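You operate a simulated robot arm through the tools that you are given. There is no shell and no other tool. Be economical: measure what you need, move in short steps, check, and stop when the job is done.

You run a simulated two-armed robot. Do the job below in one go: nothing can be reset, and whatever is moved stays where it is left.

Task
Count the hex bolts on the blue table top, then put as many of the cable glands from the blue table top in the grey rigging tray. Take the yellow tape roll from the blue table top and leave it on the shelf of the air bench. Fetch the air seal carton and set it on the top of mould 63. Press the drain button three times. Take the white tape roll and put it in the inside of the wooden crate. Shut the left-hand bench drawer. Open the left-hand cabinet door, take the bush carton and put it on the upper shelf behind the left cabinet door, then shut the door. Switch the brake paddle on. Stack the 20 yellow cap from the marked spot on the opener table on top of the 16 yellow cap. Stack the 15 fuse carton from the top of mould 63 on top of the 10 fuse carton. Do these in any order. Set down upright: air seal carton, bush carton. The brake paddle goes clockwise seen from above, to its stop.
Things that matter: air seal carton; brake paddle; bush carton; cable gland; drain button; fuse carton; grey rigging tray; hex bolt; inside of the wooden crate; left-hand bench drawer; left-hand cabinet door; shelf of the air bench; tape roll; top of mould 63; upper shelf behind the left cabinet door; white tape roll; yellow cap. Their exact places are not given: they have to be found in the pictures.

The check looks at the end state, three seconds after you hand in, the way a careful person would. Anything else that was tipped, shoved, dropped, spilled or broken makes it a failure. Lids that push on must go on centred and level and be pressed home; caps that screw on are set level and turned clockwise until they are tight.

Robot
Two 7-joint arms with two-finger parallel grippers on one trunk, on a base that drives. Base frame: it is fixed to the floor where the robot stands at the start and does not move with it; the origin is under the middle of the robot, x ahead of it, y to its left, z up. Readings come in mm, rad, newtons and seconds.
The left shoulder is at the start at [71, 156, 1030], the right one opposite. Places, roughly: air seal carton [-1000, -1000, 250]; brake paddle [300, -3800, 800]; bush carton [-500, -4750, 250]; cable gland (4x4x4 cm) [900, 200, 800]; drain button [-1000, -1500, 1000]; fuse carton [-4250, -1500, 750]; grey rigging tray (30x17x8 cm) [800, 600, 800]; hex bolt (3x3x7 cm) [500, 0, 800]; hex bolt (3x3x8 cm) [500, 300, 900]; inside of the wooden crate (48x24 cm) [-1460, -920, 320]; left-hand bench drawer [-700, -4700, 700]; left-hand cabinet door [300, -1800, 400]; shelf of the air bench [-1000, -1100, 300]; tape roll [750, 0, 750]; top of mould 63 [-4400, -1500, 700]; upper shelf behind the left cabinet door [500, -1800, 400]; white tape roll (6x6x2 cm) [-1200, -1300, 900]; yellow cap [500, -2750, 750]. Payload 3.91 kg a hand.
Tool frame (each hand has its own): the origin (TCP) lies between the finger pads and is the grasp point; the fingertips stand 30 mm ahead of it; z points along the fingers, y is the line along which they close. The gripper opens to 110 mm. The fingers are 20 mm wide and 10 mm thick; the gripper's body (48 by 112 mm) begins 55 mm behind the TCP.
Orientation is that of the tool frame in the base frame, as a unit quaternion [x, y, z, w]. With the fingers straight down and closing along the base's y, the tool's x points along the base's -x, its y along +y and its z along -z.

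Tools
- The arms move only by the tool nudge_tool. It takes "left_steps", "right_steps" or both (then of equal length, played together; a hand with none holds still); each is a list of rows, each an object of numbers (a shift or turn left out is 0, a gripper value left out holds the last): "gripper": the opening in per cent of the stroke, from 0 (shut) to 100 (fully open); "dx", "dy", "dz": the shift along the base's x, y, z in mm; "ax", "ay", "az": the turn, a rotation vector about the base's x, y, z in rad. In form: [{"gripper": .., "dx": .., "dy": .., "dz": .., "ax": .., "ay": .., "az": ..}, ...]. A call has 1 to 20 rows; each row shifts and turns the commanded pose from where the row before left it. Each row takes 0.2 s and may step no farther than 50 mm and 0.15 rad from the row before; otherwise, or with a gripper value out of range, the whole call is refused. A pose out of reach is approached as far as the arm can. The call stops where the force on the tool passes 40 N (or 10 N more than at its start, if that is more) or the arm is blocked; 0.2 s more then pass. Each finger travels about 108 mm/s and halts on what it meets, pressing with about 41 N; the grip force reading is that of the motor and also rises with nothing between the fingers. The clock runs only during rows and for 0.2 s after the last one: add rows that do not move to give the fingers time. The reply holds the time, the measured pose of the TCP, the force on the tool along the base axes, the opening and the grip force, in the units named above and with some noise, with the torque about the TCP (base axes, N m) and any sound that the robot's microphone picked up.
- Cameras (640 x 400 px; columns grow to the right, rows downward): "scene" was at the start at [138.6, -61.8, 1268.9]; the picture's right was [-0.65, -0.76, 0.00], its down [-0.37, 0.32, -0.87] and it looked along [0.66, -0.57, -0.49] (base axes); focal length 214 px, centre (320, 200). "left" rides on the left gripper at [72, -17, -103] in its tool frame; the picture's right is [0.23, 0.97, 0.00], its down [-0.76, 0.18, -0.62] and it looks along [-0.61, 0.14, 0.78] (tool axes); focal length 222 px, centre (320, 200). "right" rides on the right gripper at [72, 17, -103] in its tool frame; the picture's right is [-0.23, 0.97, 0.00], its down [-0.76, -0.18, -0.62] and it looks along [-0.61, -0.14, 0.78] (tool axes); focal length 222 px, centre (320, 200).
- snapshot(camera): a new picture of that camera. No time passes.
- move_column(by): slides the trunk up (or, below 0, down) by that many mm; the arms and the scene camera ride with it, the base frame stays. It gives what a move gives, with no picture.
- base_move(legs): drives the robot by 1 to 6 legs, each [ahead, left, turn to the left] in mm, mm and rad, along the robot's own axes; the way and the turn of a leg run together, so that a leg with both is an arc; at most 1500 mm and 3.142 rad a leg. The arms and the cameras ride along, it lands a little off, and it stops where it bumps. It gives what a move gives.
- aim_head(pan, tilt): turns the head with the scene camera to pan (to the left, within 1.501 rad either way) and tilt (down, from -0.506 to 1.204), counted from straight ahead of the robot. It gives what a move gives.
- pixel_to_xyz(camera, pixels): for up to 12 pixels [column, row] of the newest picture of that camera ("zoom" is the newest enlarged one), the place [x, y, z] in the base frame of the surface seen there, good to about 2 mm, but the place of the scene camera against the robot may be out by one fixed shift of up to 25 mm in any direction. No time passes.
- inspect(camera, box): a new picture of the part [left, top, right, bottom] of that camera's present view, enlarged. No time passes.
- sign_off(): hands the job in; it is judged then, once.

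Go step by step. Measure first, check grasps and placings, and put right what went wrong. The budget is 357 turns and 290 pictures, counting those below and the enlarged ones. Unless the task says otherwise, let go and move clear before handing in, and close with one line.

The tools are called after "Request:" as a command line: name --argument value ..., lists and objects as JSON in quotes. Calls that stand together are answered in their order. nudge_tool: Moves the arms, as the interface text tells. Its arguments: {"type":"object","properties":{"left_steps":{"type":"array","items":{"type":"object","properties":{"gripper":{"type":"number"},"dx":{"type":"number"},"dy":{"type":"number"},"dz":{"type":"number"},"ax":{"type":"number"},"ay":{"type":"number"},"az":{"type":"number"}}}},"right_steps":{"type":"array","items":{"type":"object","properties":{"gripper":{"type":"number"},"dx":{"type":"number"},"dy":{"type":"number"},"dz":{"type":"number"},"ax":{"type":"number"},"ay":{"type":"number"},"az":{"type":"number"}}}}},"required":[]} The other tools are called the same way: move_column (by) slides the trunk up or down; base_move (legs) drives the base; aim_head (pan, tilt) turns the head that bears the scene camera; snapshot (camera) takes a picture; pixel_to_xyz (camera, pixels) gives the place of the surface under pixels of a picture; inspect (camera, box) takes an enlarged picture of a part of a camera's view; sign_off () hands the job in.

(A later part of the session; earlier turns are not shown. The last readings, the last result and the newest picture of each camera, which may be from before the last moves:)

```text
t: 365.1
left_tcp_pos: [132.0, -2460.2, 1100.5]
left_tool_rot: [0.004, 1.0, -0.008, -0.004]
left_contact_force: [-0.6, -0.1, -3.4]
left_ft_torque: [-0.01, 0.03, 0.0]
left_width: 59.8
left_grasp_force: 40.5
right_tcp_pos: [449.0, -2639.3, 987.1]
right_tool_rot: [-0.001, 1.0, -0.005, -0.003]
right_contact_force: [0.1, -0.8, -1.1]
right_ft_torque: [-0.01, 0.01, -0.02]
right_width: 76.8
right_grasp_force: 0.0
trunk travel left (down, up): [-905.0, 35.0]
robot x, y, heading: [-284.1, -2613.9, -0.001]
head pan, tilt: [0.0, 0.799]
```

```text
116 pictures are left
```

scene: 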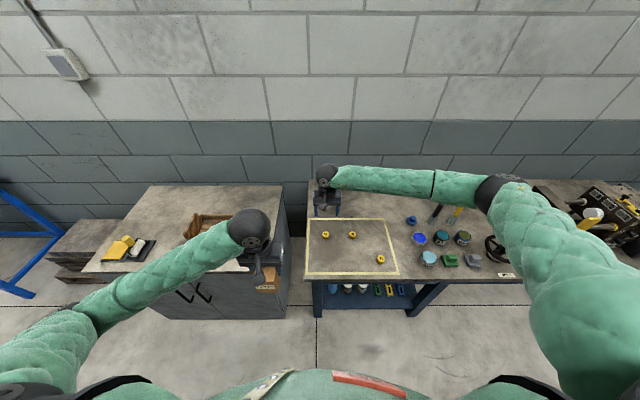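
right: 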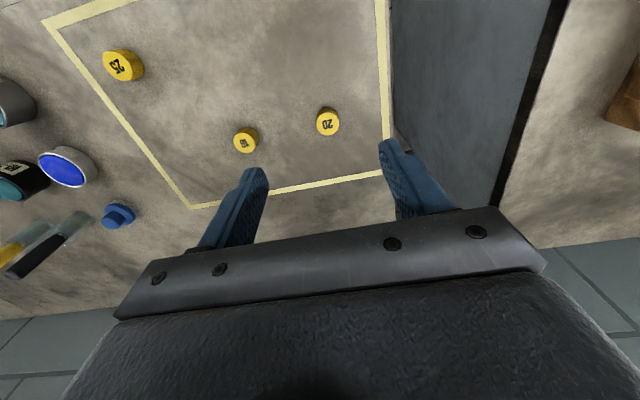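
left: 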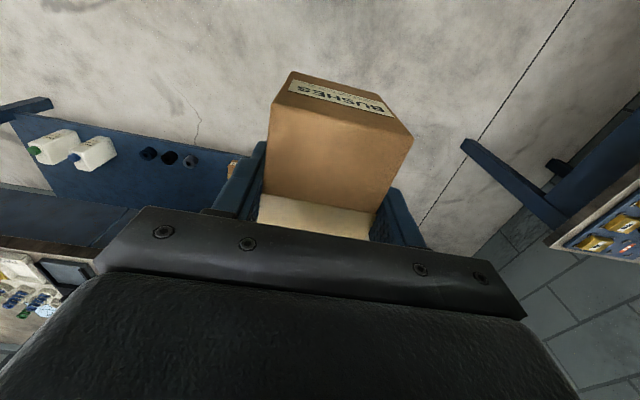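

Request:
inspect --camera "right" --box '[220, 90, 350, 170]'

Request:
pixel_to_xyz --camera "right" --pixels '[[328, 123], [317, 123], [339, 122], [327, 109], [329, 135], [245, 141], [234, 141], [257, 140], [245, 128], [246, 153], [300, 160]]'

```text
4.92 times, centred on (285, 130) of right
```

zoom: 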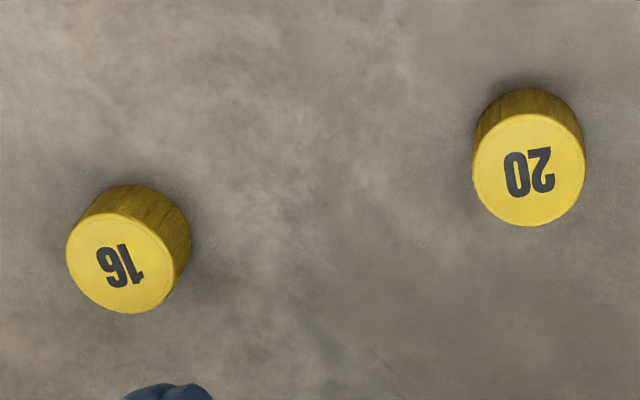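

```text
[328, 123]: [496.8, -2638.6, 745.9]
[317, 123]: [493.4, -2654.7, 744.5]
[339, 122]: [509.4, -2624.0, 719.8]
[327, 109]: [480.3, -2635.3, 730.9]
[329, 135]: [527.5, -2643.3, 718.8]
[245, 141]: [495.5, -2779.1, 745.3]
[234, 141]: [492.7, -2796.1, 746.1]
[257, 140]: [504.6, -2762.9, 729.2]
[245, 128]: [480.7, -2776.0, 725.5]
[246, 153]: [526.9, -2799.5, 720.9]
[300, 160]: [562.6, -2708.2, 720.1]
```

Cap 20 centre is (497.5,-2639), cap 16 (494.5,-2780), tops 745.5. I'll go down over cap 20 to z 800 and verify.

Request:
nudge_tool --right_steps '[{"dx": 25, "dz": -40}, {"dx": 23.5, "dz": -40}, {"dz": -45}, {"dz": -45}, {"dz": -17, "gripper": 60}, {}]'

Request:
snapshot --camera "right"

```text
t: 366.5
left_tcp_pos: [131.1, -2461.8, 1100.7]
left_tool_rot: [0.003, 1.0, -0.008, -0.004]
left_contact_force: [0.1, -0.1, -3.6]
left_ft_torque: [0.0, 0.02, -0.04]
left_width: 59.7
left_grasp_force: 40.8
right_tcp_pos: [496.1, -2641.5, 805.5]
right_tool_rot: [-0.001, 1.0, -0.005, -0.003]
right_contact_force: [-0.6, -0.1, 0.5]
right_ft_torque: [0.02, -0.02, 0.0]
right_width: 66.1
right_grasp_force: 0.1
trunk travel left (down, up): [-905.0, 35.0]
robot x, y, heading: [-282.5, -2608.9, 0.002]
head pan, tilt: [0.0, 0.799]
```

```text
114 pictures are left
```

right: 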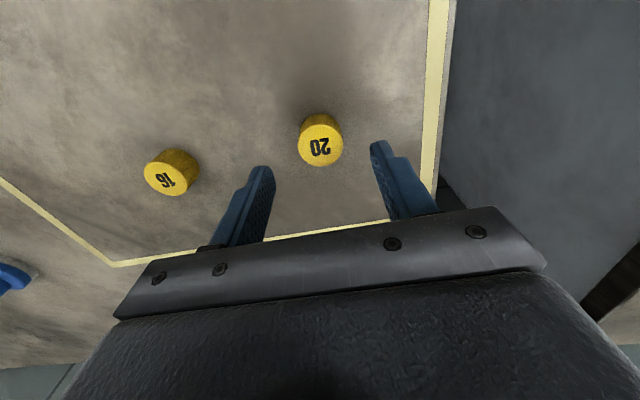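

Request:
pixel_to_xyz --camera "right" --pixels '[[320, 145], [299, 147], [342, 144], [320, 128], [321, 164], [165, 180], [147, 180], [185, 178], [165, 164], [166, 193]]'

```text
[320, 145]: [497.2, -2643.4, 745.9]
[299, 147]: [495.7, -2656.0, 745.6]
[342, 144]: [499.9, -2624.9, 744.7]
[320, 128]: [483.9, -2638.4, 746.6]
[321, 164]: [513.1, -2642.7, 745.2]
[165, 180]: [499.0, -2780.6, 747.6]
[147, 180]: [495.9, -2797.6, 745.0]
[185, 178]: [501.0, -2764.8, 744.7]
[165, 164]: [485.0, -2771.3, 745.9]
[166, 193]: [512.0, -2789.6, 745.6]
```

Request:
nudge_tool --right_steps '[{"dx": 1, "dy": -1, "dz": -30}, {"dz": -16}, {}, {"gripper": 0}, {}, {}, {}]'

Request:
nudge_tool --right_steps '[{"dz": 20}, {"dz": 30}, {"dy": -30}, {"dy": -30}, {}]'

Request:
snapshot --camera "right"

```text
t: 368.1
left_tcp_pos: [130.8, -2460.2, 1099.6]
left_tool_rot: [0.005, 1.0, -0.008, -0.003]
left_contact_force: [0.0, 0.7, -4.2]
left_ft_torque: [-0.02, 0.03, -0.01]
left_width: 59.7
left_grasp_force: 40.8
right_tcp_pos: [497.1, -2643.4, 758.2]
right_tool_rot: [-0.001, 1.0, -0.005, -0.004]
right_contact_force: [0.2, 0.3, 0.8]
right_ft_torque: [0.08, 0.01, 0.02]
right_width: 31.9
right_grasp_force: 40.4
trunk travel left (down, up): [-905.0, 35.0]
robot x, y, heading: [-285.4, -2610.4, 0.002]
head pan, tilt: [0.0, 0.799]
```

```text
t: 369.3
left_tcp_pos: [131.9, -2460.2, 1099.9]
left_tool_rot: [0.004, 1.0, -0.009, -0.004]
left_contact_force: [-0.7, -0.2, -2.5]
left_ft_torque: [-0.01, 0.03, -0.01]
left_width: 60.0
left_grasp_force: 40.9
right_tcp_pos: [496.5, -2703.6, 805.7]
right_tool_rot: [-0.001, 1.0, -0.004, -0.004]
right_contact_force: [0.1, -0.3, -0.8]
right_ft_torque: [0.0, -0.04, 0.03]
right_width: 31.6
right_grasp_force: 41.2
trunk travel left (down, up): [-905.0, 35.0]
robot x, y, heading: [-281.4, -2611.4, -0.005]
head pan, tilt: [0.0, 0.799]
```

```text
113 pictures are left
```

right: 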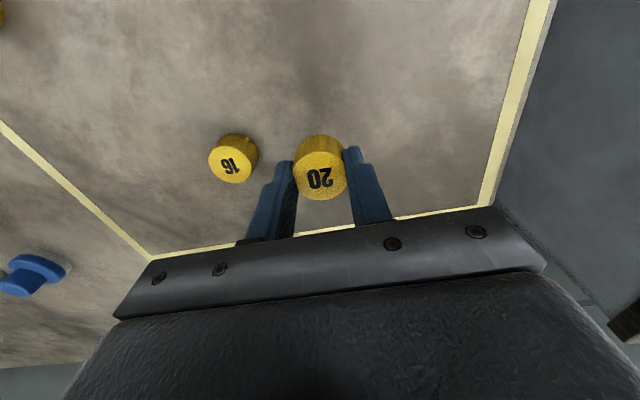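

Request:
inspect --camera "right" --box '[190, 110, 370, 220]'

```text
3.56 times, centred on (280, 165) of right
```

zoom: 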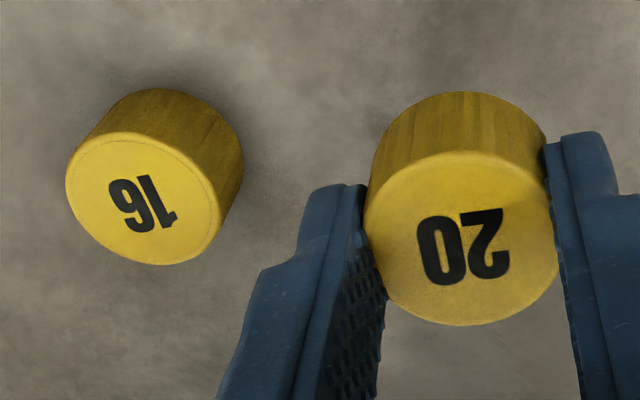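

Request:
pixel_to_xyz --camera "zoom" --pixels '[[145, 138], [152, 258], [72, 195], [218, 210], [145, 198], [455, 158], [470, 318], [373, 240], [548, 235], [461, 239]]'

```text
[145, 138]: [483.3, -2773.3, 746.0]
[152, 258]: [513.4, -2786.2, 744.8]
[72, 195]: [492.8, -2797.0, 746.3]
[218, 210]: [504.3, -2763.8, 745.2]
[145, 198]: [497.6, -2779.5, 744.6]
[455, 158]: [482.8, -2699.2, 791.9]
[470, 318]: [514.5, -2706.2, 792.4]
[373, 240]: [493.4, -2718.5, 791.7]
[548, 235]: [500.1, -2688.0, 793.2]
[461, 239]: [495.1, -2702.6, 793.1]
```

Held cap centre (497.7,-2703), cap 16 centre (498.5,-2780). I'll move -77 in y, then lower gently.

Request:
nudge_tool --right_steps '[{"dy": -40, "dx": 0.8}, {"dy": -37}, {}, {"dz": -15}, {}]'

Request:
inspect --camera "right" --box '[240, 100, 420, 220]'

```text
t: 370.5
left_tcp_pos: [131.3, -2461.2, 1100.3]
left_tool_rot: [0.004, 1.0, -0.009, -0.004]
left_contact_force: [0.9, -0.9, -3.7]
left_ft_torque: [0.03, 0.01, -0.02]
left_width: 59.9
left_grasp_force: 41.2
right_tcp_pos: [493.6, -2780.9, 790.5]
right_tool_rot: [0.0, 1.0, -0.004, -0.004]
right_contact_force: [0.3, 0.0, -0.1]
right_ft_torque: [0.0, -0.02, -0.01]
right_width: 31.6
right_grasp_force: 40.7
trunk travel left (down, up): [-905.0, 35.0]
robot x, y, heading: [-283.8, -2611.5, -0.003]
head pan, tilt: [0.0, 0.799]
```

```text
3.33 times, centred on (330, 160) of right
```

zoom: 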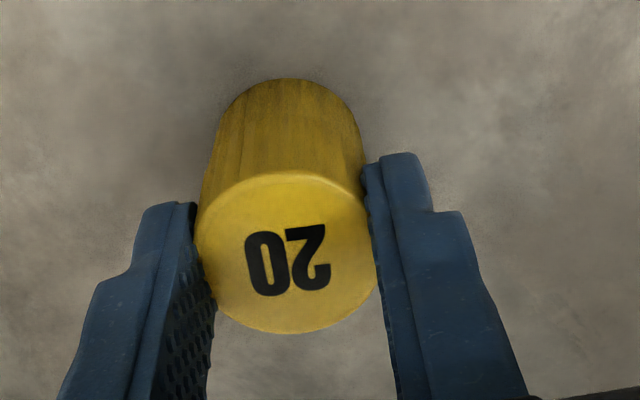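

Request:
pixel_to_xyz --camera "zoom" --pixels '[[285, 90], [285, 165], [215, 150], [205, 190], [358, 130], [366, 175], [285, 120], [285, 180]]'

Request:
nudge_tool --right_steps '[{"dz": -3}, {"dz": -1}, {}]'

```text
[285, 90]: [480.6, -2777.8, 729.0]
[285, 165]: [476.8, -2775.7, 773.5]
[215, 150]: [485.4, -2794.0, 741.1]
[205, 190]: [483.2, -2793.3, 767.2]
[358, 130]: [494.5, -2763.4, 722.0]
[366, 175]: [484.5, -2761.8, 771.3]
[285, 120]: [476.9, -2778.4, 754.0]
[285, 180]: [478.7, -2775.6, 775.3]
```

```text
t: 371.3
left_tcp_pos: [131.5, -2462.8, 1100.0]
left_tool_rot: [0.003, 1.0, -0.007, -0.003]
left_contact_force: [0.0, -0.4, -3.6]
left_ft_torque: [0.01, 0.06, 0.03]
left_width: 59.8
left_grasp_force: 41.5
right_tcp_pos: [493.4, -2779.7, 787.0]
right_tool_rot: [-0.001, 1.0, -0.004, -0.004]
right_contact_force: [0.2, -0.5, -0.2]
right_ft_torque: [0.0, 0.0, 0.0]
right_width: 31.7
right_grasp_force: 40.7
trunk travel left (down, up): [-905.0, 35.0]
robot x, y, heading: [-281.4, -2612.5, -0.001]
head pan, tilt: [0.0, 0.799]
```

Cap 20 is about 4 mm too near in x; I'll correct (+4,-1) and lower until contact.

Request:
nudge_tool --right_steps '[{"dx": 3.5, "dy": -1}, {}, {}]'

Request:
inspect --camera "right" --box '[240, 100, 420, 220]'

Request:
pixel_to_xyz --camera "zoom" --pixels '[[285, 95], [285, 160], [280, 110], [290, 150], [285, 102], [280, 165], [285, 250]]'

```text
t: 372.1
left_tcp_pos: [132.4, -2461.9, 1100.1]
left_tool_rot: [0.003, 1.0, -0.009, -0.004]
left_contact_force: [0.1, -0.5, -4.1]
left_ft_torque: [-0.01, 0.04, -0.04]
left_width: 59.6
left_grasp_force: 41.0
right_tcp_pos: [498.1, -2781.7, 787.0]
right_tool_rot: [-0.001, 1.0, -0.004, -0.004]
right_contact_force: [0.0, 0.1, -0.2]
right_ft_torque: [0.01, -0.02, -0.01]
right_width: 31.7
right_grasp_force: 40.5
trunk travel left (down, up): [-905.0, 35.0]
robot x, y, heading: [-285.1, -2609.0, 0.003]
head pan, tilt: [0.0, 0.799]
```

```text
3.33 times, centred on (330, 160) of right
```

zoom: 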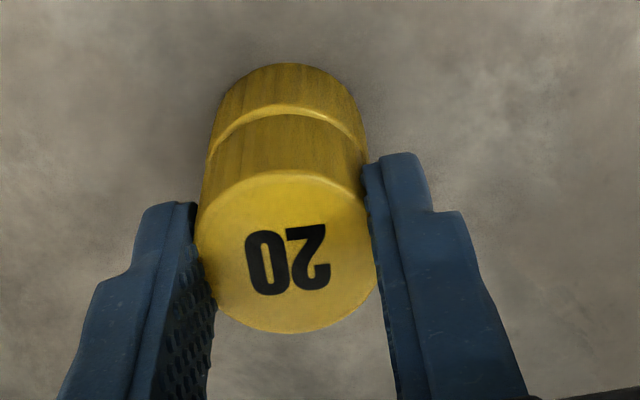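

```text
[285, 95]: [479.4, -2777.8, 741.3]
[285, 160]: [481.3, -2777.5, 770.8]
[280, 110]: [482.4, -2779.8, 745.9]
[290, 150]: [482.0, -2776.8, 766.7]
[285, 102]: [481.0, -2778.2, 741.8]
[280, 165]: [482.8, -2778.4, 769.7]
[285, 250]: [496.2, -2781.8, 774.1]
```

Nearly exact; shift -1 in x and lower the last 2–3 mm.

Request:
nudge_tool --right_steps '[{"dx": -1, "dz": -1.5}, {"dz": -1}, {}]'

```text
t: 372.9
left_tcp_pos: [131.3, -2460.9, 1100.0]
left_tool_rot: [0.003, 1.0, -0.007, -0.004]
left_contact_force: [-1.2, 0.8, -3.5]
left_ft_torque: [0.0, 0.02, 0.03]
left_width: 60.2
left_grasp_force: 40.4
right_tcp_pos: [498.1, -2780.7, 786.5]
right_tool_rot: [0.0, 1.0, -0.004, -0.004]
right_contact_force: [-0.2, -0.6, 3.9]
right_ft_torque: [-0.01, 0.05, -0.02]
right_width: 31.6
right_grasp_force: 40.2
trunk travel left (down, up): [-905.0, 35.0]
robot x, y, heading: [-284.2, -2613.3, -0.003]
head pan, tilt: [0.0, 0.799]
```

Contact at 3.9 N. I'll release and rise straight.

Request:
nudge_tool --right_steps '[{"gripper": 55}, {}, {}, {"dz": 10}, {"dz": 30}, {"dz": 45}, {"dz": 45}, {"dz": 45}, {}]'

Request:
inspect --camera "right" --box '[220, 60, 420, 200]'

Request:
inspect --camera "scene" --box '[300, 200, 420, 280]'

```text
t: 374.9
left_tcp_pos: [130.9, -2461.3, 1099.1]
left_tool_rot: [0.003, 1.0, -0.008, -0.004]
left_contact_force: [0.8, 0.0, -3.7]
left_ft_torque: [0.0, 0.08, -0.01]
left_width: 59.8
left_grasp_force: 40.6
right_tcp_pos: [501.5, -2781.3, 959.7]
right_tool_rot: [-0.001, 1.0, -0.004, -0.003]
right_contact_force: [0.3, -0.9, 1.6]
right_ft_torque: [-0.01, 0.0, 0.02]
right_width: 60.8
right_grasp_force: 0.1
trunk travel left (down, up): [-905.0, 35.0]
robot x, y, heading: [-285.5, -2610.2, 0.002]
head pan, tilt: [0.0, 0.799]
```

```text
2.86 times, centred on (320, 130) of right
```

zoom: 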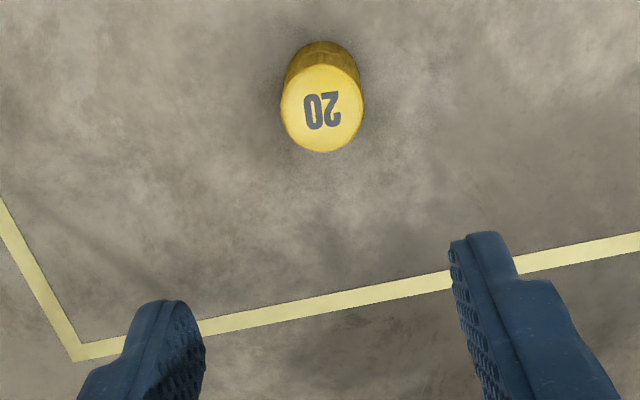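

```text
5.00 times, centred on (360, 240) of scene
```

zoom: 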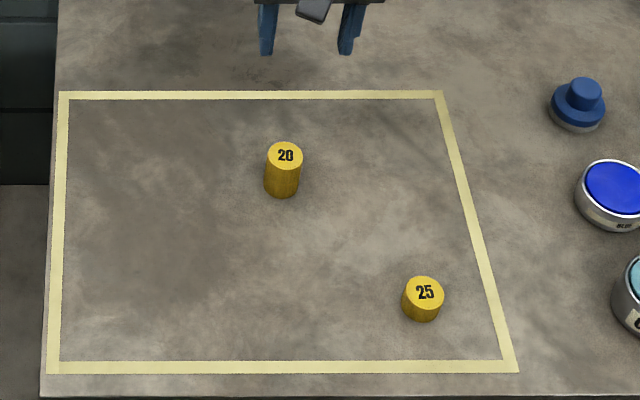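

Cap 20 is stacked on 16. Last is the cabinet; I'll draw the right hand back and study the doors.

Request:
nudge_tool --right_steps '[{"dx": -30, "dz": 35}, {"dx": -30, "dz": 35}, {"dx": -30, "dz": 35}, {"dx": -40, "dz": 25}, {"dx": -45}, {"dx": -45}, {"dx": -45}, {"gripper": 20}]'

Request:
aim_head --pan 0.75 --tilt 0.8

Request:
snapshot --camera "scene"

```text
t: 376.7
left_tcp_pos: [132.2, -2461.3, 1099.9]
left_tool_rot: [0.003, 1.0, -0.008, -0.004]
left_contact_force: [0.8, 0.9, -3.0]
left_ft_torque: [0.0, 0.04, 0.02]
left_width: 59.9
left_grasp_force: 41.0
right_tcp_pos: [238.8, -2778.3, 1091.4]
right_tool_rot: [0.0, 1.0, -0.005, -0.004]
right_contact_force: [-0.5, 0.0, 0.4]
right_ft_torque: [0.01, -0.03, 0.0]
right_width: 22.2
right_grasp_force: 0.1
trunk travel left (down, up): [-905.0, 35.0]
robot x, y, heading: [-278.6, -2607.4, -0.004]
head pan, tilt: [0.0, 0.799]
```

```text
t: 377.8
left_tcp_pos: [130.7, -2460.7, 1099.4]
left_tool_rot: [0.004, 1.0, -0.007, -0.003]
left_contact_force: [-0.8, -0.2, -3.3]
left_ft_torque: [0.04, 0.07, -0.03]
left_width: 59.8
left_grasp_force: 41.5
right_tcp_pos: [238.7, -2778.5, 1090.0]
right_tool_rot: [-0.001, 1.0, -0.004, -0.004]
right_contact_force: [-0.1, -0.8, 0.2]
right_ft_torque: [0.01, 0.0, 0.01]
right_width: 22.1
right_grasp_force: 0.1
trunk travel left (down, up): [-905.0, 35.0]
robot x, y, heading: [-283.5, -2611.8, -0.002]
head pan, tilt: [0.75, 0.799]
```

```text
107 pictures are left
```

scene: 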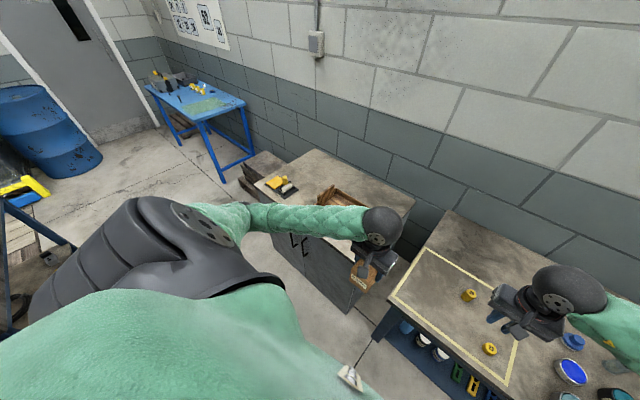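

Request:
inspect --camera "scene" --box '[230, 140, 430, 320]'

Request:
pixel_to_xyz --camera "scene" --pixels '[[293, 241], [305, 245], [360, 300], [275, 242], [320, 155], [412, 205], [345, 305], [260, 185], [240, 170], [330, 280], [350, 195]]'

```text
2.22 times, centred on (330, 230) of scene
```

zoom: 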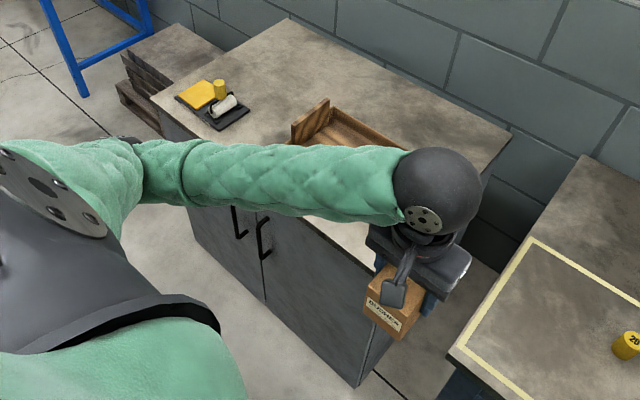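

```text
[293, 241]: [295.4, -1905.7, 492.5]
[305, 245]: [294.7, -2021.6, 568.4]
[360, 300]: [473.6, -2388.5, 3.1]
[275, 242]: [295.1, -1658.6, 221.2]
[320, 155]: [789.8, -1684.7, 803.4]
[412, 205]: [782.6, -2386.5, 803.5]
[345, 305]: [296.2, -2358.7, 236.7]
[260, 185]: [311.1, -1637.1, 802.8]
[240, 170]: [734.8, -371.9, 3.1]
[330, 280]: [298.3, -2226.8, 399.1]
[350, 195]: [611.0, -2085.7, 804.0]
```

Cabinet front is x 295, y -2387..-1637, top z ~803; the left door's free edge is at y ≈ -2012. I'll first park the bush carton on the cabinet top near (400,-2290) so both hands are free.

Request:
nudge_tool --left_steps '[{"dx": 38, "dy": 24}, {"dx": 38, "dy": 24}, {"dx": 38, "dy": 24}, {"dx": 38, "dy": 24}, {"dx": 38, "dy": 24}, {"dx": 38, "dy": 24}, {"dx": 40, "dy": 26}, {"dz": -40}, {"dz": -40}, {}]'

Request:
snapshot --camera "left"

Request:
snapshot --camera "scene"

```text
t: 380.0
left_tcp_pos: [399.0, -2293.4, 1019.6]
left_tool_rot: [0.003, 1.0, -0.008, -0.004]
left_contact_force: [0.2, 0.5, -3.3]
left_ft_torque: [0.0, 0.03, 0.02]
left_width: 60.1
left_grasp_force: 41.3
right_tcp_pos: [239.3, -2778.6, 1092.0]
right_tool_rot: [-0.001, 1.0, -0.005, -0.003]
right_contact_force: [-0.6, 0.1, -0.4]
right_ft_torque: [0.03, -0.04, 0.01]
right_width: 21.9
right_grasp_force: 0.0
trunk travel left (down, up): [-905.0, 35.0]
robot x, y, heading: [-284.5, -2610.3, -0.004]
head pan, tilt: [0.75, 0.799]
```

```text
105 pictures are left
```

left: 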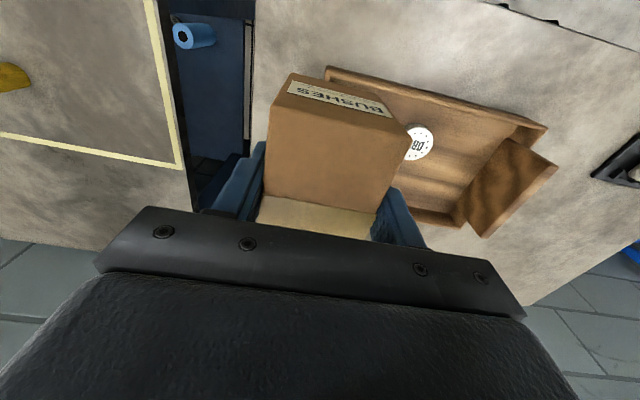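

```text
104 pictures are left
```

scene: 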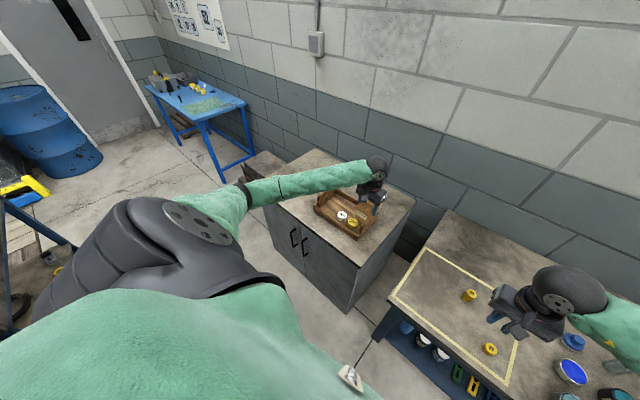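

Request:
pixel_to_xyz --camera "left" --pixels '[[330, 72], [400, 70], [430, 215], [540, 130], [262, 100], [480, 235], [300, 60], [560, 230], [420, 90]]'

Request:
inspect --camera "scene" --box '[250, 140, 430, 290]'

```text
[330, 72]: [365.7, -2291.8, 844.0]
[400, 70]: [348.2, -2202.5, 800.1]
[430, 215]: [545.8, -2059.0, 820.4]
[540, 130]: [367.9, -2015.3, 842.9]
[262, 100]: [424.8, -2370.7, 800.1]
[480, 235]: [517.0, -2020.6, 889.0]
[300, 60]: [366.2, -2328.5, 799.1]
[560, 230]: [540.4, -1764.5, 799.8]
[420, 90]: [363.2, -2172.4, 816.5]
```

```text
2.67 times, centred on (340, 215) of scene
```

zoom: 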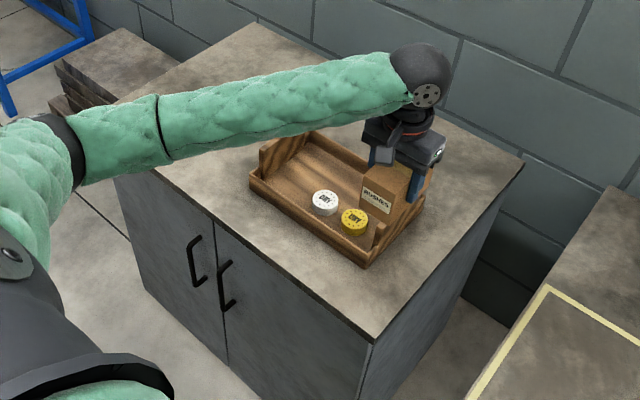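

The tray occupies y -2295..-2015, so no room there. Instead I'll set the carton on the free part of the opener table at (420,-2600) and take it with the right hand.

Request:
nudge_tool --left_steps '[{"dy": -44, "dx": 3}, {"dy": -44, "dx": 3}, {"dy": -44, "dx": 3}, {"dy": -44, "dx": 3}, {"dy": -44, "dx": 3}, {"dy": -44, "dx": 3}, {"dy": -43, "dx": 3}, {"dz": -45}, {"dz": -45}, {"dz": -45}, {"dz": -40}, {}]'

Request:
snapshot --camera "left"

```text
t: 382.6
left_tcp_pos: [420.6, -2599.8, 842.9]
left_tool_rot: [0.004, 1.0, -0.008, -0.003]
left_contact_force: [1.0, -0.4, -4.1]
left_ft_torque: [0.0, 0.04, -0.01]
left_width: 59.7
left_grasp_force: 41.0
right_tcp_pos: [237.9, -2778.6, 1090.0]
right_tool_rot: [-0.001, 1.0, -0.005, -0.004]
right_contact_force: [0.4, -0.5, 0.0]
right_ft_torque: [0.0, -0.01, 0.02]
right_width: 22.0
right_grasp_force: 0.1
trunk travel left (down, up): [-905.0, 35.0]
robot x, y, heading: [-285.4, -2613.9, -0.004]
head pan, tilt: [0.75, 0.799]
```

```text
102 pictures are left
```

left: 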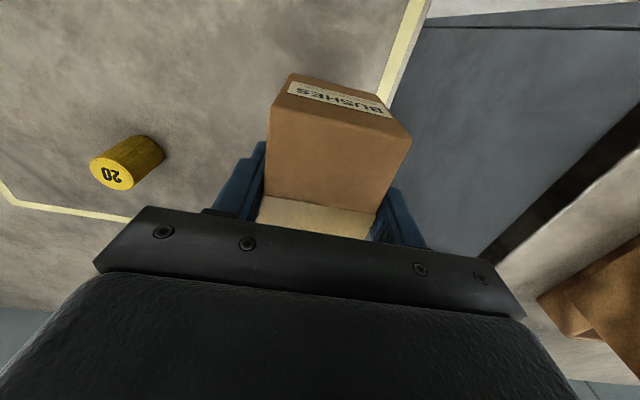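

The table's north edge is close; I'll shift to y -2665 and check the edge.

Request:
pixel_to_xyz --camera "left" --pixels '[[424, 10], [405, 60], [390, 40], [360, 50], [125, 175]]'

Request:
nudge_tool --left_steps '[{"dy": -35}, {"dy": -30}, {"dz": -40}, {"dz": -15}, {}]'

Request:
snapshot --camera "left"

```text
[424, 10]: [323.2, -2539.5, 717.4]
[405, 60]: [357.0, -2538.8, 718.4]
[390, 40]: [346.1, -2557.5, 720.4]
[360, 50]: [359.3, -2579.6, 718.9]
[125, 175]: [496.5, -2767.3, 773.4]
```

```text
t: 383.8
left_tcp_pos: [420.9, -2664.6, 788.6]
left_tool_rot: [0.003, 1.0, -0.008, -0.003]
left_contact_force: [-0.5, -0.3, -3.1]
left_ft_torque: [0.0, 0.03, 0.0]
left_width: 60.0
left_grasp_force: 41.4
right_tcp_pos: [237.8, -2778.9, 1090.5]
right_tool_rot: [-0.001, 1.0, -0.004, -0.004]
right_contact_force: [0.4, 0.5, 0.4]
right_ft_torque: [0.0, 0.02, -0.02]
right_width: 21.9
right_grasp_force: 0.1
trunk travel left (down, up): [-905.0, 35.0]
robot x, y, heading: [-286.2, -2612.7, -0.002]
head pan, tilt: [0.75, 0.799]
```

```text
101 pictures are left
```

left: 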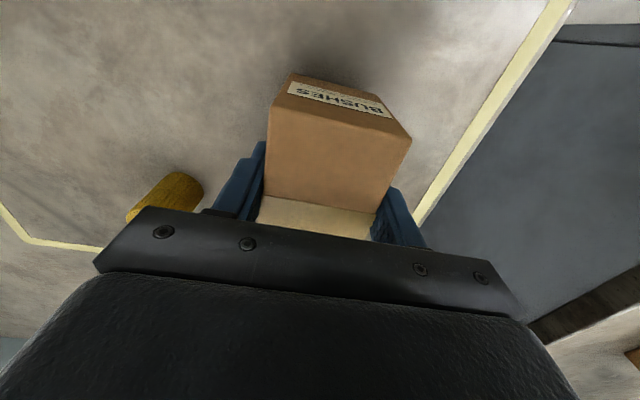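

Request:
nudge_tool --left_steps '[{"dz": -6}, {"dz": -3}, {"dz": -2}, {}]'

```text
t: 384.8
left_tcp_pos: [421.8, -2663.3, 779.4]
left_tool_rot: [0.003, 1.0, -0.008, -0.003]
left_contact_force: [-0.2, -0.8, -3.5]
left_ft_torque: [0.0, 0.05, -0.01]
left_width: 59.8
left_grasp_force: 41.2
right_tcp_pos: [239.1, -2778.6, 1090.4]
right_tool_rot: [-0.001, 1.0, -0.004, -0.003]
right_contact_force: [-0.1, -0.1, 0.5]
right_ft_torque: [0.02, 0.01, 0.01]
right_width: 22.1
right_grasp_force: 0.1
trunk travel left (down, up): [-905.0, 35.0]
robot x, y, heading: [-286.8, -2609.9, -0.002]
head pan, tilt: [0.75, 0.799]
```

Request:
nudge_tool --left_steps '[{"dz": -1.5}, {"dz": -1.5}, {}]'

```text
t: 385.6
left_tcp_pos: [421.0, -2664.2, 778.3]
left_tool_rot: [0.003, 1.0, -0.009, 0.0]
left_contact_force: [4.8, 2.6, 23.4]
left_ft_torque: [0.97, -0.6, 0.08]
left_width: 59.9
left_grasp_force: 41.1
right_tcp_pos: [237.0, -2779.0, 1092.1]
right_tool_rot: [-0.001, 1.0, -0.005, -0.002]
right_contact_force: [0.2, 0.0, -0.1]
right_ft_torque: [0.01, -0.02, 0.02]
right_width: 22.2
right_grasp_force: 0.0
trunk travel left (down, up): [-905.0, 35.0]
robot x, y, heading: [-282.7, -2609.8, -0.006]
head pan, tilt: [0.75, 0.799]
```

Carton is down on the table. I'll release, lift and clear the left hand, then look with the right camera.

Request:
nudge_tool --left_steps '[{"gripper": 85}, {}, {}, {"dz": 30}, {"dz": 40}, {"dz": 45}, {"dz": 45}, {"dx": -45}, {"dx": -45}, {"dx": -45, "dy": 15}, {"dx": -45, "dy": 20}, {"dx": -45, "dy": 20}, {"gripper": 20, "dy": 40}, {"dy": 40}]'

Request:
nudge_tool --right_steps '[{"gripper": 85, "ay": -0.1, "dy": 20}, {"ay": -0.1, "dy": 20}, {"ay": -0.1, "dy": 20}, {"ay": -0.1, "dy": 20}, {"ay": -0.1, "dy": 20}, {"ay": -0.1, "dz": -40}, {"ay": -0.1, "dz": -40}, {"ay": -0.1, "dz": -40}, {"dz": -40}, {}]'

Request:
snapshot --camera "right"

Request:
aim_head --pan 0.1 --tilt 0.85

Request:
snapshot --camera "scene"

```text
t: 388.6
left_tcp_pos: [195.3, -2527.8, 936.0]
left_tool_rot: [0.003, 1.0, -0.007, -0.003]
left_contact_force: [0.3, 0.5, 0.5]
left_ft_torque: [-0.05, 0.04, 0.0]
left_width: 21.7
left_grasp_force: 0.1
right_tcp_pos: [237.6, -2778.6, 1090.7]
right_tool_rot: [0.0, 1.0, -0.005, -0.003]
right_contact_force: [0.5, 0.9, -0.3]
right_ft_torque: [0.01, -0.03, 0.02]
right_width: 21.7
right_grasp_force: 0.1
trunk travel left (down, up): [-905.0, 35.0]
robot x, y, heading: [-284.3, -2610.6, -0.005]
head pan, tilt: [0.75, 0.799]
```

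```text
t: 390.3
left_tcp_pos: [197.3, -2518.2, 933.1]
left_tool_rot: [0.001, 1.0, -0.006, -0.005]
left_contact_force: [5.3, 19.7, 13.0]
left_ft_torque: [-1.8, 0.45, -0.14]
left_width: 21.9
left_grasp_force: 0.0
right_tcp_pos: [192.2, -2629.9, 973.4]
right_tool_rot: [0.069, 0.952, 0.056, 0.294]
right_contact_force: [-3.6, -18.9, -13.3]
right_ft_torque: [-0.45, -0.23, 0.43]
right_width: 83.1
right_grasp_force: 0.0
trunk travel left (down, up): [-905.0, 35.0]
robot x, y, heading: [-283.2, -2614.7, -0.001]
head pan, tilt: [0.75, 0.799]
stopped in row 8 (left hand): the force on the tool passed its limit at 51 N (the readings are from after the stop); the commanded pose is now the measured one
```

```text
100 pictures are left
```

right: 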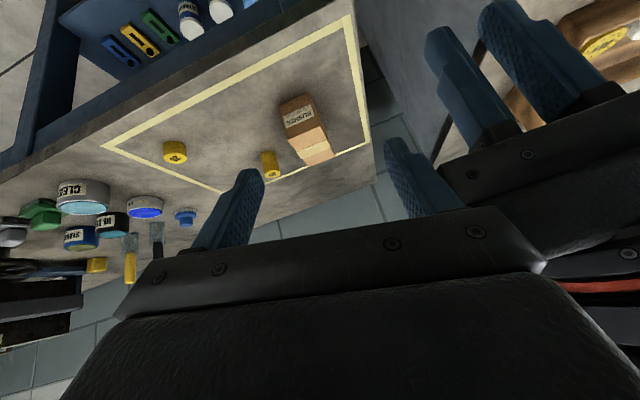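

```text
t: 391.4
left_tcp_pos: [195.4, -2523.3, 932.9]
left_tool_rot: [0.002, 1.0, -0.004, -0.005]
left_contact_force: [8.8, 26.3, 14.6]
left_ft_torque: [-2.3, 0.75, 0.04]
left_width: 22.0
left_grasp_force: 0.1
right_tcp_pos: [190.0, -2632.7, 973.5]
right_tool_rot: [0.07, 0.951, 0.059, 0.294]
right_contact_force: [-9.8, -25.4, -15.5]
right_ft_torque: [-0.45, -0.31, 0.79]
right_width: 79.0
right_grasp_force: 0.0
trunk travel left (down, up): [-905.0, 35.0]
robot x, y, heading: [-283.5, -2611.4, -0.001]
head pan, tilt: [0.099, 0.85]
```

```text
99 pictures are left
```

scene: 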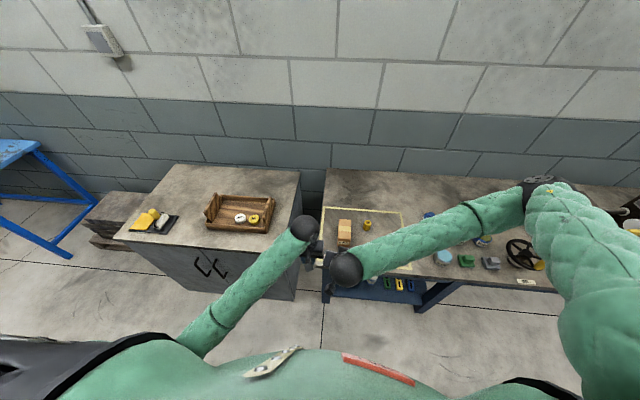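

The hands touched each other lightly; the carton and caps are undisturbed. I'll separate the hands and straighten the right wrist.

Request:
nudge_tool --left_steps '[{"dy": 40}, {"dy": 45}, {"dy": 45}, {"dy": 45, "dz": 20}, {"dy": 45, "dz": 20}, {}]' --right_steps '[{"dy": -40}, {"dy": -30}, {"az": 0.14}, {"ay": -0.1, "dx": 20}, {"ay": -0.1, "dx": 20}, {}]'

Request:
snapshot --camera "right"

```text
t: 392.8
left_tcp_pos: [195.1, -2308.1, 971.9]
left_tool_rot: [0.002, 1.0, -0.003, -0.005]
left_contact_force: [-0.7, 0.2, -0.4]
left_ft_torque: [-0.02, 0.0, -0.03]
left_width: 21.8
left_grasp_force: 0.0
right_tcp_pos: [231.0, -2652.8, 1012.5]
right_tool_rot: [-0.009, 0.93, 0.056, 0.364]
right_contact_force: [0.7, -0.3, 0.3]
right_ft_torque: [0.04, 0.01, 0.06]
right_width: 93.5
right_grasp_force: 0.1
right hand out of reach, approached as far as the arm can: row 3, 4, 5
trunk travel left (down, up): [-905.0, 35.0]
robot x, y, heading: [-285.4, -2608.6, -0.0]
head pan, tilt: [0.099, 0.85]
```

```text
98 pictures are left
```

right: 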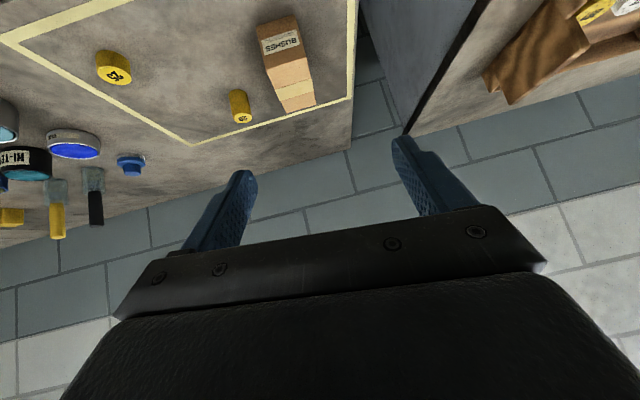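

The right wrist pose is cramped this close in. I'll extend it toward the carton and settle the orientation there.

Request:
nudge_tool --right_steps '[{"dx": 40}, {"dx": 40}, {"dx": 40, "ay": -0.07}, {"dx": 20, "dy": -10}, {"dz": -30}, {}]'

Request:
snapshot --camera "right"

```text
t: 394.1
left_tcp_pos: [195.3, -2303.3, 971.8]
left_tool_rot: [0.002, 1.0, -0.005, -0.006]
left_contact_force: [-0.7, 0.1, -0.5]
left_ft_torque: [-0.01, 0.03, -0.04]
left_width: 21.9
left_grasp_force: 0.1
right_tcp_pos: [370.8, -2645.6, 991.4]
right_tool_rot: [-0.01, 0.919, 0.047, 0.392]
right_contact_force: [0.2, 0.7, -0.4]
right_ft_torque: [-0.02, 0.01, 0.0]
right_width: 93.3
right_grasp_force: 0.0
right hand out of reach, approached as far as the arm can: row 5
trunk travel left (down, up): [-905.0, 35.0]
robot x, y, heading: [-287.1, -2607.3, -0.002]
head pan, tilt: [0.099, 0.85]
```

```text
97 pictures are left
```

right: 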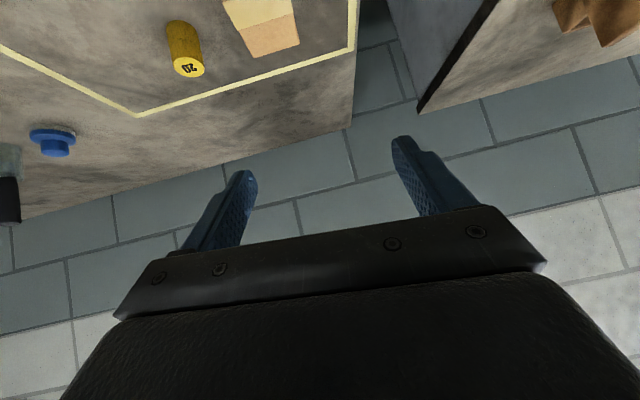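

Descending with that tilt is out of reach from a high trunk. I'll open the door first to see the shelf, leaving the carton on the table: reset the right hand, then strafe to the cabinet.

Request:
nudge_tool --right_steps '[{"dz": 40, "ay": 0.12}, {"dx": -30, "ay": 0.12, "dz": 20}, {"dx": -40, "ay": 0.12}, {"dx": -40, "ay": 0.12, "dy": -20}, {"ay": 0.12, "dy": -30}, {"ay": 0.12, "dy": -30}, {"ay": 0.1, "dy": -30, "gripper": 20}, {}]'

Request:
base_move --legs '[[-40, 0, 0], [0, 520, 0]]'

Request:
aim_head --pan 0.1 --tilt 0.9

Request:
snapshot --camera "scene"

```text
t: 395.9
left_tcp_pos: [196.2, -2305.8, 971.7]
left_tool_rot: [0.002, 1.0, -0.006, -0.006]
left_contact_force: [-0.3, -0.3, -0.1]
left_ft_torque: [-0.03, -0.02, 0.02]
left_width: 22.0
left_grasp_force: 0.1
right_tcp_pos: [263.2, -2760.4, 1049.9]
right_tool_rot: [0.012, 0.999, 0.052, -0.003]
right_contact_force: [1.0, -0.1, -0.3]
right_ft_torque: [0.01, 0.0, 0.02]
right_width: 22.1
right_grasp_force: 0.1
trunk travel left (down, up): [-905.0, 35.0]
robot x, y, heading: [-283.4, -2610.0, -0.002]
head pan, tilt: [0.099, 0.85]
```

```text
t: 399.5
left_tcp_pos: [157.5, -1783.9, 973.6]
left_tool_rot: [0.002, 1.0, -0.004, -0.005]
left_contact_force: [0.7, -0.2, 0.1]
left_ft_torque: [0.0, -0.01, -0.01]
left_width: 21.9
left_grasp_force: 0.1
right_tcp_pos: [224.0, -2238.8, 1050.7]
right_tool_rot: [0.012, 0.999, 0.053, -0.002]
right_contact_force: [-0.7, 1.0, -0.9]
right_ft_torque: [0.01, -0.02, -0.01]
right_width: 22.0
right_grasp_force: 0.1
trunk travel left (down, up): [-905.0, 35.0]
robot x, y, heading: [-323.3, -2086.3, 0.0]
head pan, tilt: [0.099, 0.85]
```

```text
t: 400.1
left_tcp_pos: [155.7, -1783.6, 972.5]
left_tool_rot: [0.002, 1.0, -0.004, -0.005]
left_contact_force: [0.6, 0.2, -0.4]
left_ft_torque: [-0.04, 0.01, 0.02]
left_width: 22.0
left_grasp_force: 0.1
right_tcp_pos: [223.8, -2237.3, 1050.2]
right_tool_rot: [0.012, 0.999, 0.053, -0.002]
right_contact_force: [-0.3, -0.6, -0.2]
right_ft_torque: [0.0, 0.01, -0.02]
right_width: 21.8
right_grasp_force: 0.0
trunk travel left (down, up): [-905.0, 35.0]
robot x, y, heading: [-324.5, -2090.3, -0.002]
head pan, tilt: [0.099, 0.901]
```

```text
96 pictures are left
```

scene: 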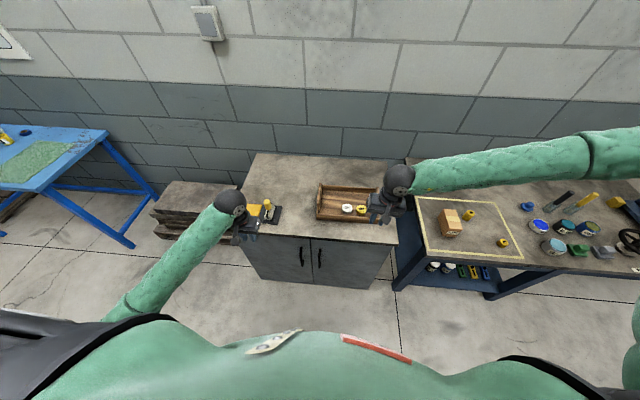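

Request:
move_column --by -400

Request:
aim_head --pan 0.1 --tilt 0.7

Request:
snapshot --camera "scene"

Request:
inspect --camera "scene" --box '[220, 180, 440, 340]'

```text
t: 402.8
left_tcp_pos: [156.3, -1785.8, 660.6]
left_tool_rot: [0.003, 1.0, -0.004, -0.006]
left_contact_force: [0.9, 0.5, -0.2]
left_ft_torque: [0.0, 0.01, -0.03]
left_width: 22.1
left_grasp_force: 0.0
right_tcp_pos: [224.0, -2237.9, 743.0]
right_tool_rot: [0.013, 0.998, 0.054, 0.0]
right_contact_force: [-9.3, -4.2, 18.8]
right_ft_torque: [-0.12, -1.26, -0.44]
right_width: 22.0
right_grasp_force: 0.1
trunk travel left (down, up): [-592.0, 348.0]
robot x, y, heading: [-323.9, -2086.9, -0.003]
head pan, tilt: [0.099, 0.901]
stopped: the force on the tool passed its limit at 104 N (the readings are from after the stop); the commanded pose is now the measured one
```

```text
t: 403.5
left_tcp_pos: [156.8, -1785.8, 660.1]
left_tool_rot: [0.003, 1.0, -0.004, -0.005]
left_contact_force: [-0.1, 0.4, 0.4]
left_ft_torque: [0.0, 0.06, 0.0]
left_width: 22.1
left_grasp_force: 0.2
right_tcp_pos: [223.7, -2237.7, 741.9]
right_tool_rot: [0.013, 0.998, 0.055, 0.001]
right_contact_force: [-3.9, -2.7, 14.7]
right_ft_torque: [-0.17, -0.87, -0.24]
right_width: 21.9
right_grasp_force: 0.1
trunk travel left (down, up): [-592.0, 348.0]
robot x, y, heading: [-321.8, -2085.3, -0.002]
head pan, tilt: [0.099, 0.7]
```

```text
95 pictures are left
```

scene: 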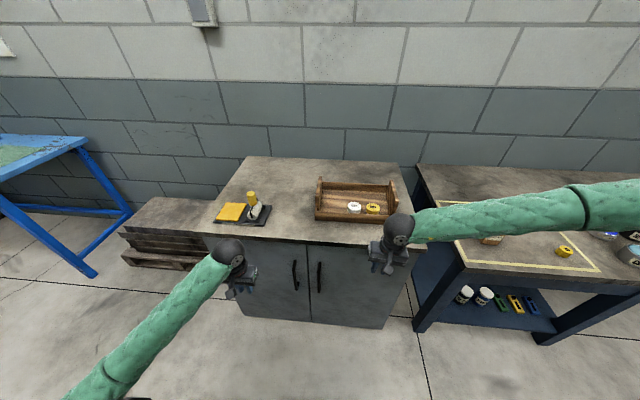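

```text
2.50 times, centred on (330, 260) of scene
```

zoom: 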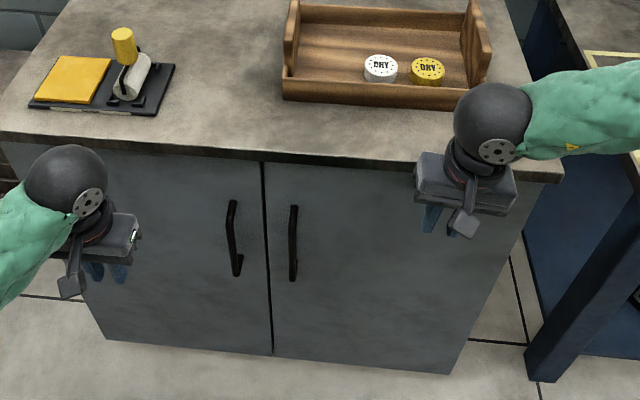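

The right gripper landed on the cabinet's overhanging top edge. I'll raise slightly, pull it back, and check the cabinet hasn't moved.

Request:
move_column --by 30

Request:
nudge_tool --right_steps '[{"dx": -40}, {"dx": -45, "dy": -20}, {"dx": -40, "dy": -20}, {"dy": -20}, {}]'

Request:
snapshot --camera "scene"

Request:
pixel_to_xyz --camera "scene" --pixels '[[215, 226], [405, 262], [245, 305], [308, 270], [250, 160], [410, 168], [380, 325]]'

```text
t: 404.3
left_tcp_pos: [156.8, -1784.6, 689.3]
left_tool_rot: [0.003, 1.0, -0.004, -0.006]
left_contact_force: [0.2, -0.5, 0.2]
left_ft_torque: [0.0, 0.04, 0.02]
left_width: 22.0
left_grasp_force: 0.2
right_tcp_pos: [223.7, -2237.6, 772.1]
right_tool_rot: [0.013, 0.998, 0.054, 0.0]
right_contact_force: [0.0, -0.3, 0.0]
right_ft_torque: [0.02, 0.02, -0.01]
right_width: 21.7
right_grasp_force: 0.0
trunk travel left (down, up): [-622.0, 318.0]
robot x, y, heading: [-324.4, -2089.2, -0.0]
head pan, tilt: [0.099, 0.7]
```

```text
t: 405.5
left_tcp_pos: [155.5, -1784.3, 689.0]
left_tool_rot: [0.002, 1.0, -0.004, -0.006]
left_contact_force: [-0.4, -0.1, 0.0]
left_ft_torque: [0.02, 0.01, 0.0]
left_width: 22.0
left_grasp_force: 0.2
right_tcp_pos: [98.5, -2298.5, 770.0]
right_tool_rot: [0.014, 0.999, 0.053, 0.001]
right_contact_force: [0.1, 0.1, 0.1]
right_ft_torque: [0.02, 0.04, -0.01]
right_width: 21.9
right_grasp_force: 0.0
trunk travel left (down, up): [-622.0, 318.0]
robot x, y, heading: [-326.4, -2088.8, 0.002]
head pan, tilt: [0.099, 0.7]
```

```text
93 pictures are left
```

scene: 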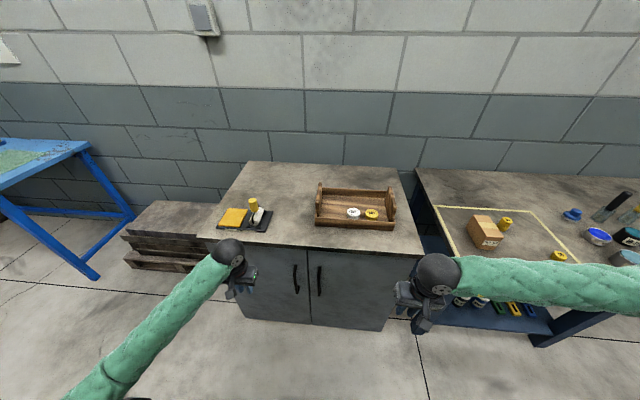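

```text
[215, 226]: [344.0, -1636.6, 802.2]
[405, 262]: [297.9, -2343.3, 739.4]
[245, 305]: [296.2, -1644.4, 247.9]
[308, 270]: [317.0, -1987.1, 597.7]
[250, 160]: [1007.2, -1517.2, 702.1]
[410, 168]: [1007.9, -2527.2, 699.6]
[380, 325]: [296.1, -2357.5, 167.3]
```

Cabinet unmoved. I'll measure the left door's handle and lower the trunk for a horizontal grip.

Request:
inspect --camera "scene" --box '[270, 240, 350, 310]'

Request:
pixel_to_xyz --camera "zoom" --pixels '[[188, 150], [196, 200], [212, 295], [200, 240], [250, 200], [312, 200], [170, 200], [313, 330]]'

Request:
move_column --by -200

```text
5.71 times, centred on (310, 275) of scene
```

zoom: 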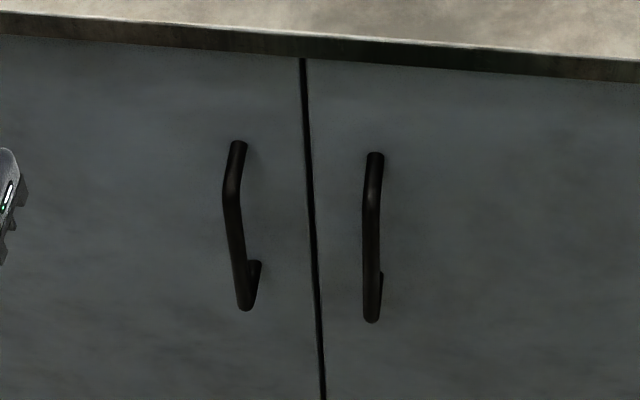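

```text
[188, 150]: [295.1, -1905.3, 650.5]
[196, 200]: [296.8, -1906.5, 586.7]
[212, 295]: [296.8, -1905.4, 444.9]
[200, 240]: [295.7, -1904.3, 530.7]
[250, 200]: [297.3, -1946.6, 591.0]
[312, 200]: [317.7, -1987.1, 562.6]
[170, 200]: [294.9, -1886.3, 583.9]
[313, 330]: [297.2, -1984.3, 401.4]
```

```text
t: 407.6
left_tcp_pos: [156.1, -1784.5, 489.6]
left_tool_rot: [0.003, 1.0, -0.004, -0.006]
left_contact_force: [0.1, -0.7, 0.1]
left_ft_torque: [0.02, 0.02, 0.01]
left_width: 22.2
left_grasp_force: 0.0
right_tcp_pos: [97.7, -2298.4, 570.9]
right_tool_rot: [0.013, 0.998, 0.054, 0.001]
right_contact_force: [0.1, -0.6, 0.4]
right_ft_torque: [0.0, -0.01, 0.0]
right_width: 22.0
right_grasp_force: 0.0
trunk travel left (down, up): [-422.0, 518.0]
robot x, y, heading: [-321.0, -2089.8, -0.006]
head pan, tilt: [0.099, 0.7]
```

The handle bar lies near y ≈ -1925, z 450–650. I'll tilt the left hand forward about 1.0 rad, open, and look at the handle with its camera.

Request:
nudge_tool --left_steps '[{"gripper": 60, "ay": -0.14, "dy": -25, "dz": 12}, {"ay": -0.14, "dy": -25, "dz": 12}, {"ay": -0.14, "dy": -25, "dz": 12}, {"ay": -0.14, "dy": -25, "dz": 12}, {"ay": -0.14, "dy": -25, "dz": 12}, {"ay": -0.14, "dy": -12, "dz": 10}, {"ay": -0.14}, {}]'

Request:
snapshot --camera "left"

Request:
snapshot --camera "scene"

```text
t: 409.4
left_tcp_pos: [153.9, -1922.5, 560.8]
left_tool_rot: [0.005, 0.884, -0.002, 0.467]
left_contact_force: [0.0, -0.6, -0.1]
left_ft_torque: [0.0, -0.01, 0.03]
left_width: 66.0
left_grasp_force: 0.1
right_tcp_pos: [97.6, -2299.8, 570.5]
right_tool_rot: [0.013, 0.998, 0.053, 0.0]
right_contact_force: [0.3, -0.3, 0.4]
right_ft_torque: [0.01, 0.0, -0.02]
right_width: 22.2
right_grasp_force: 0.0
trunk travel left (down, up): [-422.0, 518.0]
robot x, y, heading: [-324.2, -2086.9, -0.004]
head pan, tilt: [0.099, 0.7]
```

```text
91 pictures are left
```

left: 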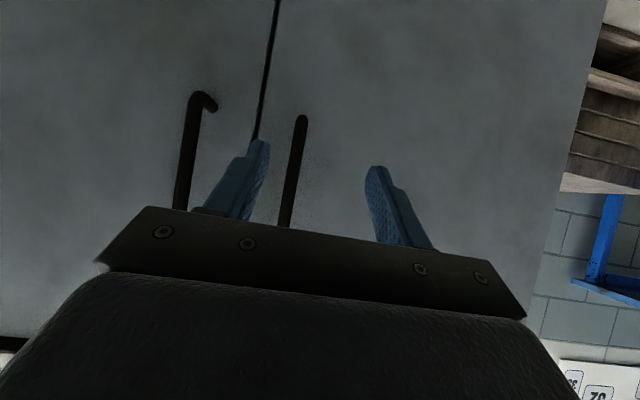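

```text
90 pictures are left
```

scene: 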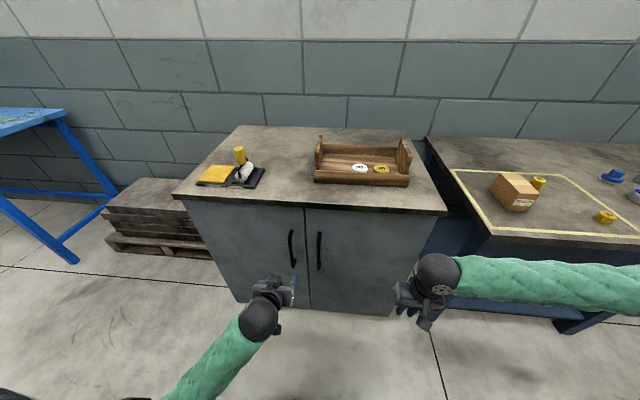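

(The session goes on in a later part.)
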